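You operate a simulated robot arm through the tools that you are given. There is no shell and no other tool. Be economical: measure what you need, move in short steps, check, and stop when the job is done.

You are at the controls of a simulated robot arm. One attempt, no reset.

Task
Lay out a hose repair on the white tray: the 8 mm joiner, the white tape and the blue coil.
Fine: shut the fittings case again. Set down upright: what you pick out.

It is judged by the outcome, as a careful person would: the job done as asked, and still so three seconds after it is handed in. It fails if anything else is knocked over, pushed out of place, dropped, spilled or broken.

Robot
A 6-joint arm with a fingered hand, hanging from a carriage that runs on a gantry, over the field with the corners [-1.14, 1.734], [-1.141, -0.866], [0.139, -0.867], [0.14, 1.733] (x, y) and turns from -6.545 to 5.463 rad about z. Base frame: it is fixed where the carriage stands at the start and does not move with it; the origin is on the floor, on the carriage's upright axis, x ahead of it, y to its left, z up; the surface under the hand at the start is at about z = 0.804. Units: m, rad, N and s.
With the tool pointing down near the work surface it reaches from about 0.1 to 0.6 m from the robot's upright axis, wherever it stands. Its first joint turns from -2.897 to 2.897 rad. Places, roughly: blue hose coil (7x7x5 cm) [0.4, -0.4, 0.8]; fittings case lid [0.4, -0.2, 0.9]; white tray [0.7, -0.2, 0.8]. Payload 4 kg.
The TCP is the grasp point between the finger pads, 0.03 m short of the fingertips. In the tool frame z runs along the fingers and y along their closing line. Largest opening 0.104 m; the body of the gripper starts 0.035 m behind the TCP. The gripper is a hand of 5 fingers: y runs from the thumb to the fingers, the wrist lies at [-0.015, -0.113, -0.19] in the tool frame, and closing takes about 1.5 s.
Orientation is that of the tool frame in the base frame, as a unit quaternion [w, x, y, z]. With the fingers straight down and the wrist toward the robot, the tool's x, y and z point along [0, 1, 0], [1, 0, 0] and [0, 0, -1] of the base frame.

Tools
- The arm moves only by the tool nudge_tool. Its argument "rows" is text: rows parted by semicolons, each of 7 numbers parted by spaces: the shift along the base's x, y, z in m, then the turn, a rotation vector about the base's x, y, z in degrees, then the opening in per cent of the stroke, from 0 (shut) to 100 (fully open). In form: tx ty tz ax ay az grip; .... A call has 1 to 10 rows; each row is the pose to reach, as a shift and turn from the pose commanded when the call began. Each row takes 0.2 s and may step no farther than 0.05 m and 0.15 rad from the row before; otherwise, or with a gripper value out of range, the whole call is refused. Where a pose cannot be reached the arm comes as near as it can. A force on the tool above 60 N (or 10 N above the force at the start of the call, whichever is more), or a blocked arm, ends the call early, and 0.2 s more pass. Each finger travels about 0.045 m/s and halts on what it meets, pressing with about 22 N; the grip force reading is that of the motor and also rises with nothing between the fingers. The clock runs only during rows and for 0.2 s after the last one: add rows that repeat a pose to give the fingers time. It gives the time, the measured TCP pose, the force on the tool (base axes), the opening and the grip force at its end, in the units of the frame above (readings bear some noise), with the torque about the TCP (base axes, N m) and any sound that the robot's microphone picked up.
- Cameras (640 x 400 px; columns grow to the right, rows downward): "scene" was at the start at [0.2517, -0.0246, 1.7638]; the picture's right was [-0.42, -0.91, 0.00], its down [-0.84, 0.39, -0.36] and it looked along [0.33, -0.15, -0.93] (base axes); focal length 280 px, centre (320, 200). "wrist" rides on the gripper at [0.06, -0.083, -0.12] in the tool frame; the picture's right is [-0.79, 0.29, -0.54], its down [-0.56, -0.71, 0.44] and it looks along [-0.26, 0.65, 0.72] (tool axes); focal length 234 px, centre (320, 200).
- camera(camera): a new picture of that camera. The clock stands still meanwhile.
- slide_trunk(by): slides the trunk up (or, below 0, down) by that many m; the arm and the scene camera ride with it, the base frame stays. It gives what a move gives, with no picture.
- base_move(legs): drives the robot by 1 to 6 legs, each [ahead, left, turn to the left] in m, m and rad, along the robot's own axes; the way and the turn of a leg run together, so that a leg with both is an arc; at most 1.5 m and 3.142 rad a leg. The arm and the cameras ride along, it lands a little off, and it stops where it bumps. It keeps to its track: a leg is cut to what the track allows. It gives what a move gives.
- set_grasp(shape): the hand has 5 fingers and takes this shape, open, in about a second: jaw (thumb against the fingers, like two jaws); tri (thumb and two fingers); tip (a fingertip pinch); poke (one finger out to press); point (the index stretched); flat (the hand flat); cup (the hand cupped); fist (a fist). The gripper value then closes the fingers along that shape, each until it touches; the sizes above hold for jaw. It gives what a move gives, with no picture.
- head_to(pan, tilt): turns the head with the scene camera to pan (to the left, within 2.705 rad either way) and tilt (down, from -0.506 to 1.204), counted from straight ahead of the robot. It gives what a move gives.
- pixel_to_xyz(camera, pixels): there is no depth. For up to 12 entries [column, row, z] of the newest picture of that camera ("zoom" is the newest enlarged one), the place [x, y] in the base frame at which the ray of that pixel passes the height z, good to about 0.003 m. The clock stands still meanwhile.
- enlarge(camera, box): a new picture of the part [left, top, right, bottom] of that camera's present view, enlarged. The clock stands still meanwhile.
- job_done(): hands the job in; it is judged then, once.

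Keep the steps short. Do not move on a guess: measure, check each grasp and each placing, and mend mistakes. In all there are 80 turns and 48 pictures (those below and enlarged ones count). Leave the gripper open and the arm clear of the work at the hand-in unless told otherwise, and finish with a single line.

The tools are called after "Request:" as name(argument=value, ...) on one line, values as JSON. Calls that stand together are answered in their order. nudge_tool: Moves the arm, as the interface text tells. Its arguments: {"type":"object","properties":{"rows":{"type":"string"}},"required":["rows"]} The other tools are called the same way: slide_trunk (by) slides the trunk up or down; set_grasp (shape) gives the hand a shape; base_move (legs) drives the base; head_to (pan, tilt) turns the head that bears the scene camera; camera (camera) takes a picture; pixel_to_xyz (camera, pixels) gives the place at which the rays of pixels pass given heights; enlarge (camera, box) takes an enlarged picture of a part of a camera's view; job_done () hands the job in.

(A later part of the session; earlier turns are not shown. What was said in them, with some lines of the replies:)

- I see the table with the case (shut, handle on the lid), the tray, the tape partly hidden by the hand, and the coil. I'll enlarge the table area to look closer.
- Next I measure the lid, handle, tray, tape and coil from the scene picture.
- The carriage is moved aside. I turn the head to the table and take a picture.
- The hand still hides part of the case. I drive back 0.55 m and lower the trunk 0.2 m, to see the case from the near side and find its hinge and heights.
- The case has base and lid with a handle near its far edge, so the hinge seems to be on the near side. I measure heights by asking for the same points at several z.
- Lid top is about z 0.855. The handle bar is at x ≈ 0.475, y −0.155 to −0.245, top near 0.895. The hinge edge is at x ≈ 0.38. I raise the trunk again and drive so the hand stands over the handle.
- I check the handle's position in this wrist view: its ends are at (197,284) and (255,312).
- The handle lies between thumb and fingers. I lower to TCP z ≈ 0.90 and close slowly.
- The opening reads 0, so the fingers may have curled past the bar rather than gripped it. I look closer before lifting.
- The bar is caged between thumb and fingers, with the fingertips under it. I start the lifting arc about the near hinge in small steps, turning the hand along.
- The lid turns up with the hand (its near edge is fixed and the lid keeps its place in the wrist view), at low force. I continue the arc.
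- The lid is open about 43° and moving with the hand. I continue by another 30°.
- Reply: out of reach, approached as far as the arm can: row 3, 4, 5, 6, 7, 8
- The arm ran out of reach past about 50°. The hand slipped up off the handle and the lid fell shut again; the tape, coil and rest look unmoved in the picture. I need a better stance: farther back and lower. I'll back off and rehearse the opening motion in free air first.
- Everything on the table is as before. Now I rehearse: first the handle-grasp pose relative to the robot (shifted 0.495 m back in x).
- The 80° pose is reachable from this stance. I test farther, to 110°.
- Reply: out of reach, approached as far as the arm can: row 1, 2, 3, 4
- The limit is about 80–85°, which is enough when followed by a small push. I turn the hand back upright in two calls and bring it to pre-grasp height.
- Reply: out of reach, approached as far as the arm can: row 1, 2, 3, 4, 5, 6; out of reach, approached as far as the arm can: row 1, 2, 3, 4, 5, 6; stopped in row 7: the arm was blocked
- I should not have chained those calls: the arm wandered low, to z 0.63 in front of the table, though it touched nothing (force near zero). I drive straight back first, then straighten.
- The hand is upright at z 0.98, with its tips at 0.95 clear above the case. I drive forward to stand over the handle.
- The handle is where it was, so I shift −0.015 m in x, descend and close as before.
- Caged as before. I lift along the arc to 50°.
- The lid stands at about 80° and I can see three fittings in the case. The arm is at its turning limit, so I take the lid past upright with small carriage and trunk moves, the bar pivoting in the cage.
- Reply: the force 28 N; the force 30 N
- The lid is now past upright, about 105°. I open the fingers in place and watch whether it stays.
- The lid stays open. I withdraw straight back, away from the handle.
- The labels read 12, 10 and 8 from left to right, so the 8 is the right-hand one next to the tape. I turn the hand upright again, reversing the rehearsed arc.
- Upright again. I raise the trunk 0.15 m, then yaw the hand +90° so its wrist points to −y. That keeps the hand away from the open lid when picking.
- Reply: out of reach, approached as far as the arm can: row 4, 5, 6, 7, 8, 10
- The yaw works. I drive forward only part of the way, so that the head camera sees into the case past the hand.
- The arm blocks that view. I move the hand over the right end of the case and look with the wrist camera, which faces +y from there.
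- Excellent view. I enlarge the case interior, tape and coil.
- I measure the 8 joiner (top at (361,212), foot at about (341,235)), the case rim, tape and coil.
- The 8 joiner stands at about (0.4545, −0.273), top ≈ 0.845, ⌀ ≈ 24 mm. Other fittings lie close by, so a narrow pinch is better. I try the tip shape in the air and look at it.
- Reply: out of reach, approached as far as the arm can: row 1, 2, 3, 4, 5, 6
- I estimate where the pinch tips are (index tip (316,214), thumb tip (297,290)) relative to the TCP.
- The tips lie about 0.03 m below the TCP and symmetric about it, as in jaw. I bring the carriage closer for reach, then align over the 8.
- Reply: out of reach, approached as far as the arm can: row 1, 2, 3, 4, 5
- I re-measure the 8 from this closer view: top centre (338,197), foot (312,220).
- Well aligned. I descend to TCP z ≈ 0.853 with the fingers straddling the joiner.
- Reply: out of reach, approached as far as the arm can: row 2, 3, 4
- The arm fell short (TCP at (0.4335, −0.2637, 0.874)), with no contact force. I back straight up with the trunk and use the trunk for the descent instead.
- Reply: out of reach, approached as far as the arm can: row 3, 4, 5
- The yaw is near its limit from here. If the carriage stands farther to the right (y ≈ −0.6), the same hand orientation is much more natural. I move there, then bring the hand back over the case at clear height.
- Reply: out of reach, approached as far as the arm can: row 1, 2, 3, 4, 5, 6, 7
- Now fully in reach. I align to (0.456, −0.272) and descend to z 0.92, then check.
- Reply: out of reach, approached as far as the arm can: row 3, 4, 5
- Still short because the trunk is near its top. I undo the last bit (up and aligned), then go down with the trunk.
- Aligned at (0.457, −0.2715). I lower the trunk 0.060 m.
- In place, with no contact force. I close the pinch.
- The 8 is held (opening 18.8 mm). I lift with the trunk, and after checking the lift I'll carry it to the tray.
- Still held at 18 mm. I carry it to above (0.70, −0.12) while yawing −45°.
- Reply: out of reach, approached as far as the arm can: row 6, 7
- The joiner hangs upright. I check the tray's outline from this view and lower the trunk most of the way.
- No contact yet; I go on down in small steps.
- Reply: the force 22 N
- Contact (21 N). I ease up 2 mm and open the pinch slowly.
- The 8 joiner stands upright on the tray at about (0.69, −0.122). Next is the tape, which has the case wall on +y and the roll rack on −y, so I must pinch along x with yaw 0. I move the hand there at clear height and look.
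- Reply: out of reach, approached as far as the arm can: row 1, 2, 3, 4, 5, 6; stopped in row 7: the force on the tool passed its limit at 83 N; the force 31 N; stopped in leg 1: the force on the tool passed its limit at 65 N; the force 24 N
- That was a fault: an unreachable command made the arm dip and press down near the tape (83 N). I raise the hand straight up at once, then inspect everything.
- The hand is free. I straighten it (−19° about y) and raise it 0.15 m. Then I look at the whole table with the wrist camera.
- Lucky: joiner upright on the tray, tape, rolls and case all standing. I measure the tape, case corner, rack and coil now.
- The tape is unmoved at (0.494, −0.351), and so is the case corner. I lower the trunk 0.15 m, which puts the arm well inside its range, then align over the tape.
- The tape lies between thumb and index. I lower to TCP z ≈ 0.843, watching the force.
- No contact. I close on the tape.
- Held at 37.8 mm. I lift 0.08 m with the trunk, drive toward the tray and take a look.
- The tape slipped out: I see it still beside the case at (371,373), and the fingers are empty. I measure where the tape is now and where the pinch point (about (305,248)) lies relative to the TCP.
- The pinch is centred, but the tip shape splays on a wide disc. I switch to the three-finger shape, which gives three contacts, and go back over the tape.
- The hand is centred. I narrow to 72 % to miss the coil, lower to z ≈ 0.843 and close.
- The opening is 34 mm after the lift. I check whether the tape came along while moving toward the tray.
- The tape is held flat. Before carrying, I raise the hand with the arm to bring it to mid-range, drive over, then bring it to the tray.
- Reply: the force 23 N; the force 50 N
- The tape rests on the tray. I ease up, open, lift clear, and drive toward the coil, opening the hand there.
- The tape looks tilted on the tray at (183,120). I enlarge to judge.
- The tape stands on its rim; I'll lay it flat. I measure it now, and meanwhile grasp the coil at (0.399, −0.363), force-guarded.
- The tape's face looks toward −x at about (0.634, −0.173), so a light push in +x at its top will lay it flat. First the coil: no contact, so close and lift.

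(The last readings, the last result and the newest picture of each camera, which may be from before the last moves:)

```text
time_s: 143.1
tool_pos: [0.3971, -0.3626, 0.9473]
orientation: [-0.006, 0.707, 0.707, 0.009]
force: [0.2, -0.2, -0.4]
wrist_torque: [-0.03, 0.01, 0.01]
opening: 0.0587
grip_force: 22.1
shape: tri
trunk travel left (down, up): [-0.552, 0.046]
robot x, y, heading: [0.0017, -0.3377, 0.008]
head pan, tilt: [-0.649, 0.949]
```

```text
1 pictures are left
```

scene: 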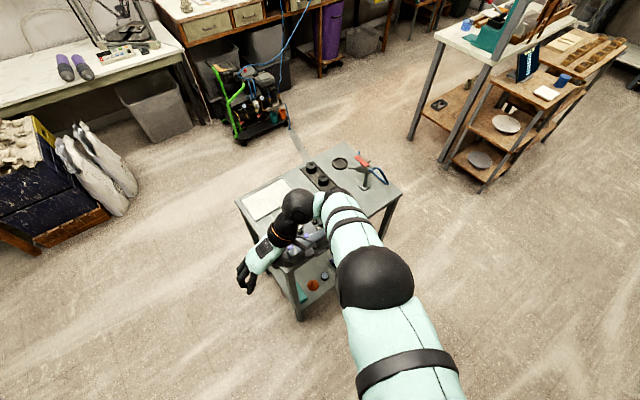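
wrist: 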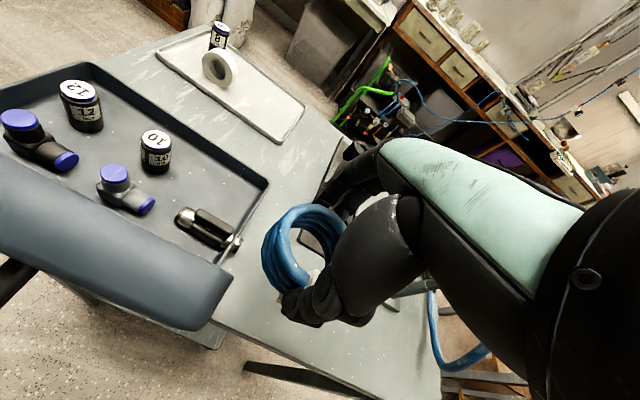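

The coil is held level (58.7 mm) and the tray items are visible. I raise the hand into good reach, drive beside the tray, and measure the lid's edge from the last picture for later.

Request:
pixel_to_xyz(camera="wrist", pixels=[[232, 280, 0.96], [232, 280, 0.95], [232, 280, 0.97], [200, 328, 0.96], [200, 328, 0.94], [100, 225, 0.96], [100, 225, 0.97], [100, 225, 0.95]])

Request:
nudge_tool(rows="0 0 0.04 0 0 0 30; 0 0 0.08 0 0 0 30; 0 0 0.12 0 0 0 30; 0 0 0.12 0 0 0 30")

Request:
base_move(legs=[[0.13, 0.09, 0]])

Request:
slide_trunk(by=-0.1)

```text
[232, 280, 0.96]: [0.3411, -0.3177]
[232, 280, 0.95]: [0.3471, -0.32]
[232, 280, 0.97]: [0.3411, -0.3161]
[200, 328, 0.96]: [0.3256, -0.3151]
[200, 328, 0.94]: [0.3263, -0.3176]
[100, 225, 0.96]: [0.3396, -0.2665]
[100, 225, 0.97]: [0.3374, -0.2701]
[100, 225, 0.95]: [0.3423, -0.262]
```

```text
time_s: 144.1
tool_pos: [0.3986, -0.3631, 1.0704]
orientation: [-0.006, 0.707, 0.707, 0.009]
force: [0.9, 0.4, -0.5]
wrist_torque: [-0.02, 0.01, -0.03]
opening: 0.0584
grip_force: 21.7
shape: tri
trunk travel left (down, up): [-0.552, 0.046]
robot x, y, heading: [0.0022, -0.3355, 0.009]
head pan, tilt: [-0.649, 0.949]
```

```text
time_s: 145.5
tool_pos: [0.5257, -0.2725, 1.0702]
orientation: [-0.006, 0.707, 0.707, 0.009]
force: [0.0, -0.3, -1.3]
wrist_torque: [-0.01, 0.01, 0.0]
opening: 0.0585
grip_force: 21.9
shape: tri
trunk travel left (down, up): [-0.552, 0.046]
robot x, y, heading: [0.1293, -0.2406, 0.006]
head pan, tilt: [-0.649, 0.949]
```

```text
time_s: 146.8
tool_pos: [0.5252, -0.2733, 0.9703]
orientation: [-0.007, 0.707, 0.707, 0.009]
force: [0.1, 0.0, -0.4]
wrist_torque: [-0.02, 0.02, 0.02]
opening: 0.0586
grip_force: 21.9
shape: tri
trunk travel left (down, up): [-0.452, 0.146]
robot x, y, heading: [0.1275, -0.2451, 0.007]
head pan, tilt: [-0.649, 0.949]
```

Now I set the coil at (0.663, −0.254): nudge over, lower by trunk, open, lift.

Request:
nudge_tool(rows="0.045 0.006 0 0 0 0 30; 0.09 0.012 0 0 0 0 30; 0.138 0.019 0 0 0 0 30; 0.138 0.019 0 0 0 0 30")

Request:
slide_trunk(by=-0.118)

Request:
slide_trunk(by=-0.002)

Request:
nudge_tool(rows="0 0 0 0 0 0 60; 0 0 0 0 0 0 68; 0 0 0 0 0 0 76; 0 0 0 0 0 0 84; 0 0 0 0 0 0 84; 0 0 0 0 0 0 84")

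Request:
slide_trunk(by=0.1)

```text
time_s: 147.8
tool_pos: [0.6636, -0.2517, 0.9697]
orientation: [-0.007, 0.706, 0.708, 0.008]
force: [0.4, 1.1, 0.0]
wrist_torque: [0.0, 0.02, 0.0]
opening: 0.0585
grip_force: 22.1
shape: tri
trunk travel left (down, up): [-0.452, 0.146]
robot x, y, heading: [0.1246, -0.2457, 0.005]
head pan, tilt: [-0.649, 0.949]
```

```text
time_s: 149.3
tool_pos: [0.6643, -0.2522, 0.8519]
orientation: [-0.006, 0.707, 0.707, 0.008]
force: [0.4, -0.4, 0.2]
wrist_torque: [0.0, -0.01, -0.02]
opening: 0.0585
grip_force: 22.2
shape: tri
trunk travel left (down, up): [-0.334, 0.264]
robot x, y, heading: [0.1281, -0.2464, 0.009]
head pan, tilt: [-0.649, 0.949]
```

```text
time_s: 149.8
tool_pos: [0.6638, -0.2531, 0.8506]
orientation: [-0.006, 0.706, 0.708, 0.009]
force: [-1.2, -0.5, 4.3]
wrist_torque: [0.02, 0.08, 0.03]
opening: 0.0585
grip_force: 22.1
shape: tri
trunk travel left (down, up): [-0.332, 0.266]
robot x, y, heading: [0.1257, -0.2426, 0.004]
head pan, tilt: [-0.649, 0.949]
```

```text
time_s: 151.2
tool_pos: [0.6648, -0.2523, 0.8499]
orientation: [-0.006, 0.707, 0.707, 0.009]
force: [1.0, 0.3, -0.7]
wrist_torque: [-0.03, 0.03, 0.0]
opening: 0.087
grip_force: 0.1
shape: tri
trunk travel left (down, up): [-0.332, 0.266]
robot x, y, heading: [0.1276, -0.2459, 0.007]
head pan, tilt: [-0.649, 0.949]
```

```text
time_s: 152.5
tool_pos: [0.6648, -0.2518, 0.9494]
orientation: [-0.006, 0.706, 0.708, 0.008]
force: [0.1, 0.0, 0.2]
wrist_torque: [0.01, 0.0, 0.04]
opening: 0.0872
grip_force: 0.0
shape: tri
trunk travel left (down, up): [-0.432, 0.166]
robot x, y, heading: [0.1288, -0.2478, 0.008]
head pan, tilt: [-0.649, 0.949]
```

The coil is set down cleanly. Now I tip the tape flat: hand closed, tips at z ≈ 0.845, a gentle push in +x at its top, then withdraw and look.

Request:
nudge_tool(rows="-0.027 0.026 0 0 0 0 50; -0.054 0.052 0 0 0 0 0; -0.082 0.079 0 0 0 0 0; -0.082 0.079 0 0 0 0 0; -0.082 0.079 0 0 0 0 0; -0.082 0.079 0 0 0 0 0; -0.082 0.079 0 0 0 0 0; -0.082 0.079 0 0 0 0 0; -0.082 0.079 0 0 0 0 0")

Request:
nudge_tool(rows="0 0 -0.03 0 0 0 0; 0 0 -0.055 0 0 0 0; 0 0 -0.075 0 0 0 0; 0.012 0 -0.075 0 0 0 0; 0.022 0 -0.075 0 0 0 0; 0.03 0 -0.075 0 0 0 0; 0.038 0 -0.075 0 0 0 0; 0.046 0 -0.075 0 0 0 0; 0.054 0 -0.075 0 0 0 0; 0.06 0 -0.075 0 0 0 0")

Request:
nudge_tool(rows="-0.02 0 0 0 0 0 0; -0.05 0 0.02 0 0 0 0; -0.06 0 0.06 0 0 0 0; -0.07 0 0.1 0 0 0 0; -0.11 0 0.14 0 0 0 0")

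Request:
camera(camera="wrist")

```text
time_s: 154.5
tool_pos: [0.5833, -0.1702, 0.9508]
orientation: [-0.006, 0.707, 0.708, 0.009]
force: [0.2, -0.2, 0.1]
wrist_torque: [0.05, 0.02, -0.02]
opening: 0.0
grip_force: 21.5
shape: tri
trunk travel left (down, up): [-0.432, 0.166]
robot x, y, heading: [0.1301, -0.2475, 0.008]
head pan, tilt: [-0.649, 0.949]
```

```text
time_s: 156.7
tool_pos: [0.6437, -0.1725, 0.8747]
orientation: [-0.007, 0.707, 0.707, 0.009]
force: [0.3, -0.5, 0.2]
wrist_torque: [-0.02, -0.02, 0.02]
opening: 0.0001
grip_force: 21.7
shape: tri
trunk travel left (down, up): [-0.432, 0.166]
robot x, y, heading: [0.1309, -0.2452, 0.005]
head pan, tilt: [-0.649, 0.949]
```

```text
refused: row 5 steps farther than a row can; nothing moved
```

```text
0 pictures are left
```

wrist: 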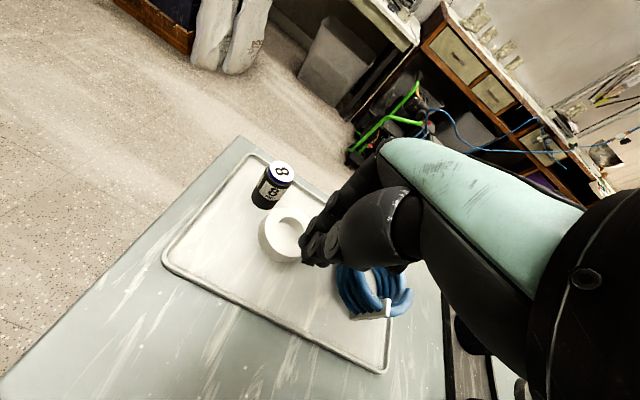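

The tape now lies flat next to the upright 8, and the coil is on the tray (no pictures left). I rise straight up with the hand opening, drive back, and come down straddling the lid's top edge (x ≈ 0.334, z ≈ 0.965) at y ≈ −0.12, clear of the handle.

Request:
nudge_tool(rows="0 0 0.04 0 0 0 0; 0 0 0.08 0 0 0 0; 0 0 0.12 0 0 0 50; 0 0 0.16 0 0 0 100; 0 0 0.18 0 0 0 100; 0 0 0.18 0 0 0 100; 0 0 0.18 0 0 0 100")

Request:
base_move(legs=[[-0.19, 0.05, 0]])

Request:
nudge_tool(rows="-0.04 0 0 0 0 0 100; -0.08 0 0 0 0 0 100; -0.118 0 0 0 0 0 100; -0.118 0 -0.03 0 0 0 100; -0.118 0 -0.055 0 0 0 100; -0.118 0 -0.07 0 0 0 100; -0.118 0 -0.078 0 0 0 100; -0.118 0 -0.078 0 0 0 100")

```text
time_s: 158.3
tool_pos: [0.6413, -0.1733, 1.0547]
orientation: [-0.007, 0.707, 0.707, 0.009]
force: [0.8, 0.2, 0.3]
wrist_torque: [0.02, 0.02, 0.0]
opening: 0.0855
grip_force: 0.1
shape: tri
trunk travel left (down, up): [-0.432, 0.166]
robot x, y, heading: [0.1304, -0.2453, 0.007]
head pan, tilt: [-0.649, 0.949]
```

```text
time_s: 159.9
tool_pos: [0.4556, -0.1254, 1.0536]
orientation: [-0.005, 0.707, 0.707, 0.009]
force: [0.0, 0.4, -0.3]
wrist_torque: [-0.02, 0.04, -0.03]
opening: 0.1035
grip_force: 0.1
shape: tri
trunk travel left (down, up): [-0.432, 0.166]
robot x, y, heading: [-0.0585, -0.1959, 0.012]
head pan, tilt: [-0.649, 0.949]
```

```text
time_s: 161.7
tool_pos: [0.3362, -0.1265, 0.9762]
orientation: [-0.006, 0.707, 0.707, 0.008]
force: [0.6, 0.3, 0.5]
wrist_torque: [-0.04, -0.05, 0.02]
opening: 0.1037
grip_force: 0.0
shape: tri
out of reach, approached as far as the arm can: row 1, 2, 3
trunk travel left (down, up): [-0.432, 0.166]
robot x, y, heading: [-0.0597, -0.1972, 0.006]
head pan, tilt: [-0.649, 0.949]
5 turns are left
```

I am straddling the edge without contact. I narrow to 55 % and guide the lid forward over upright and down, the fingers letting it lean and descend.

Request:
nudge_tool(rows="0 0 0 0 0 0 80; 0 0 0 0 0 0 55; 0 0 0 0 0 0 55; 0 0 0 0 0 0 55")

Request:
nudge_tool(rows="0.018 0 0 0 0 0 55; 0.034 0 0 0 0 0 55; 0.048 0 0 0 0 0 55; 0.058 0 -0.005 0 0 0 55; 0.068 0 -0.012 0 0 0 58; 0.078 0 -0.022 0 0 0 65; 0.09 0 -0.036 0 0 0 75; 0.1 0 -0.053 0 0 0 85; 0.108 0 -0.066 0 0 0 95; 0.115 0 -0.076 0 0 0 100")

```text
time_s: 162.7
tool_pos: [0.337, -0.1266, 0.9768]
orientation: [-0.006, 0.707, 0.707, 0.009]
force: [1.1, -0.3, -0.7]
wrist_torque: [-0.01, 0.0, 0.01]
opening: 0.0577
grip_force: 0.1
shape: tri
trunk travel left (down, up): [-0.432, 0.166]
robot x, y, heading: [-0.0567, -0.1944, 0.006]
head pan, tilt: [-0.649, 0.949]
```

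```text
time_s: 164.9
tool_pos: [0.4724, -0.1248, 0.9163]
orientation: [0.005, 0.707, 0.707, 0.023]
force: [32.4, -5.1, 46.5]
wrist_torque: [-0.8, 1.88, 1.05]
opening: 0.1039
grip_force: 0.2
shape: tri
trunk travel left (down, up): [-0.432, 0.166]
robot x, y, heading: [-0.0561, -0.1979, 0.008]
head pan, tilt: [-0.649, 0.949]
4 turns are left
```

The lid leans at about 55° with its edge in the crook of the hand (force along the lid). I rise 3 cm to free it, then move +x so the fingers let it down.

Request:
nudge_tool(rows="0.005 0 0.02 0 0 0 100; 0.01 0 0.032 0 0 0 100; 0.018 0 0.032 0 0 0 100; 0.026 0 0.03 0 0 0 100; 0.034 0 0.025 0 0 0 100; 0.042 0 0.02 0 0 0 100; 0.05 0 0.012 0 0 0 100; 0.058 0 0.008 0 0 0 100; 0.066 0 0.008 0 0 0 100; 0.066 0 0.008 0 0 0 100")

```text
time_s: 167.1
tool_pos: [0.5186, -0.1269, 0.9088]
orientation: [-0.006, 0.707, 0.707, 0.01]
force: [0.8, -0.4, 1.2]
wrist_torque: [-0.01, 0.01, 0.0]
opening: 0.1037
grip_force: 0.0
shape: tri
trunk travel left (down, up): [-0.432, 0.166]
robot x, y, heading: [-0.0604, -0.1967, 0.005]
head pan, tilt: [-0.649, 0.949]
3 turns are left
```

No force now, so the lid has come down. I verify by touch: the thumb hangs over the lid at x ≈ 0.467, and if the lid is shut (top ≈ 0.855) contact should come near TCP z ≈ 0.885. Then I rise clear.

Request:
nudge_tool(rows="0 0 -0.01 0 0 0 100; 0 0 -0.018 0 0 0 100; 0 0 -0.024 0 0 0 100; 0 0 -0.028 0 0 0 100; 0 0 -0.028 0 0 0 100")

Request:
nudge_tool(rows="0 0 0.04 0 0 0 100; 0 0 0.08 0 0 0 100; 0 0 0.12 0 0 0 100; 0 0 0.16 0 0 0 100")

```text
time_s: 168.3
tool_pos: [0.521, -0.1256, 0.8811]
orientation: [-0.006, 0.708, 0.707, 0.011]
force: [0.7, 0.1, 11.0]
wrist_torque: [0.01, 0.64, 0.02]
opening: 0.1037
grip_force: 0.2
shape: tri
trunk travel left (down, up): [-0.432, 0.166]
robot x, y, heading: [-0.0575, -0.1973, 0.007]
head pan, tilt: [-0.649, 0.949]
```

```text
time_s: 169.3
tool_pos: [0.5198, -0.1231, 1.0428]
orientation: [-0.008, 0.707, 0.707, 0.009]
force: [0.4, -0.5, -0.1]
wrist_torque: [-0.02, -0.04, -0.01]
opening: 0.104
grip_force: 0.0
shape: tri
trunk travel left (down, up): [-0.432, 0.166]
robot x, y, heading: [-0.0554, -0.196, 0.004]
head pan, tilt: [-0.649, 0.949]
2 turns are left
```

The thumb felt the lid at the shut height (11 N, about 58 mm behind the TCP, top ≈ 0.852), so the case is closed. I drive the open hand clear of the table and hand in.

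Request:
base_move(legs=[[-0.4, 0, 0]])

Request:
job_done()

```text
time_s: 171.8
tool_pos: [0.1209, -0.1279, 1.0431]
orientation: [-0.006, 0.708, 0.706, 0.008]
force: [0.2, -0.1, -1.0]
wrist_torque: [-0.02, 0.0, -0.01]
opening: 0.1038
grip_force: 0.0
shape: tri
trunk travel left (down, up): [-0.432, 0.166]
robot x, y, heading: [-0.455, -0.1954, 0.007]
head pan, tilt: [-0.649, 0.949]
```

```text
The job is handed in.
```

The 8 mm joiner (upright), white tape (flat) and blue coil are on the white tray and the case is shut, the lid checked only by touch with no pictures left; on the way the lid fell shut once, the hand pressed the table by the tape at 83 N, and the tape was first set down on its rim and tipped flat, with nothing seen displaced in later pictures.
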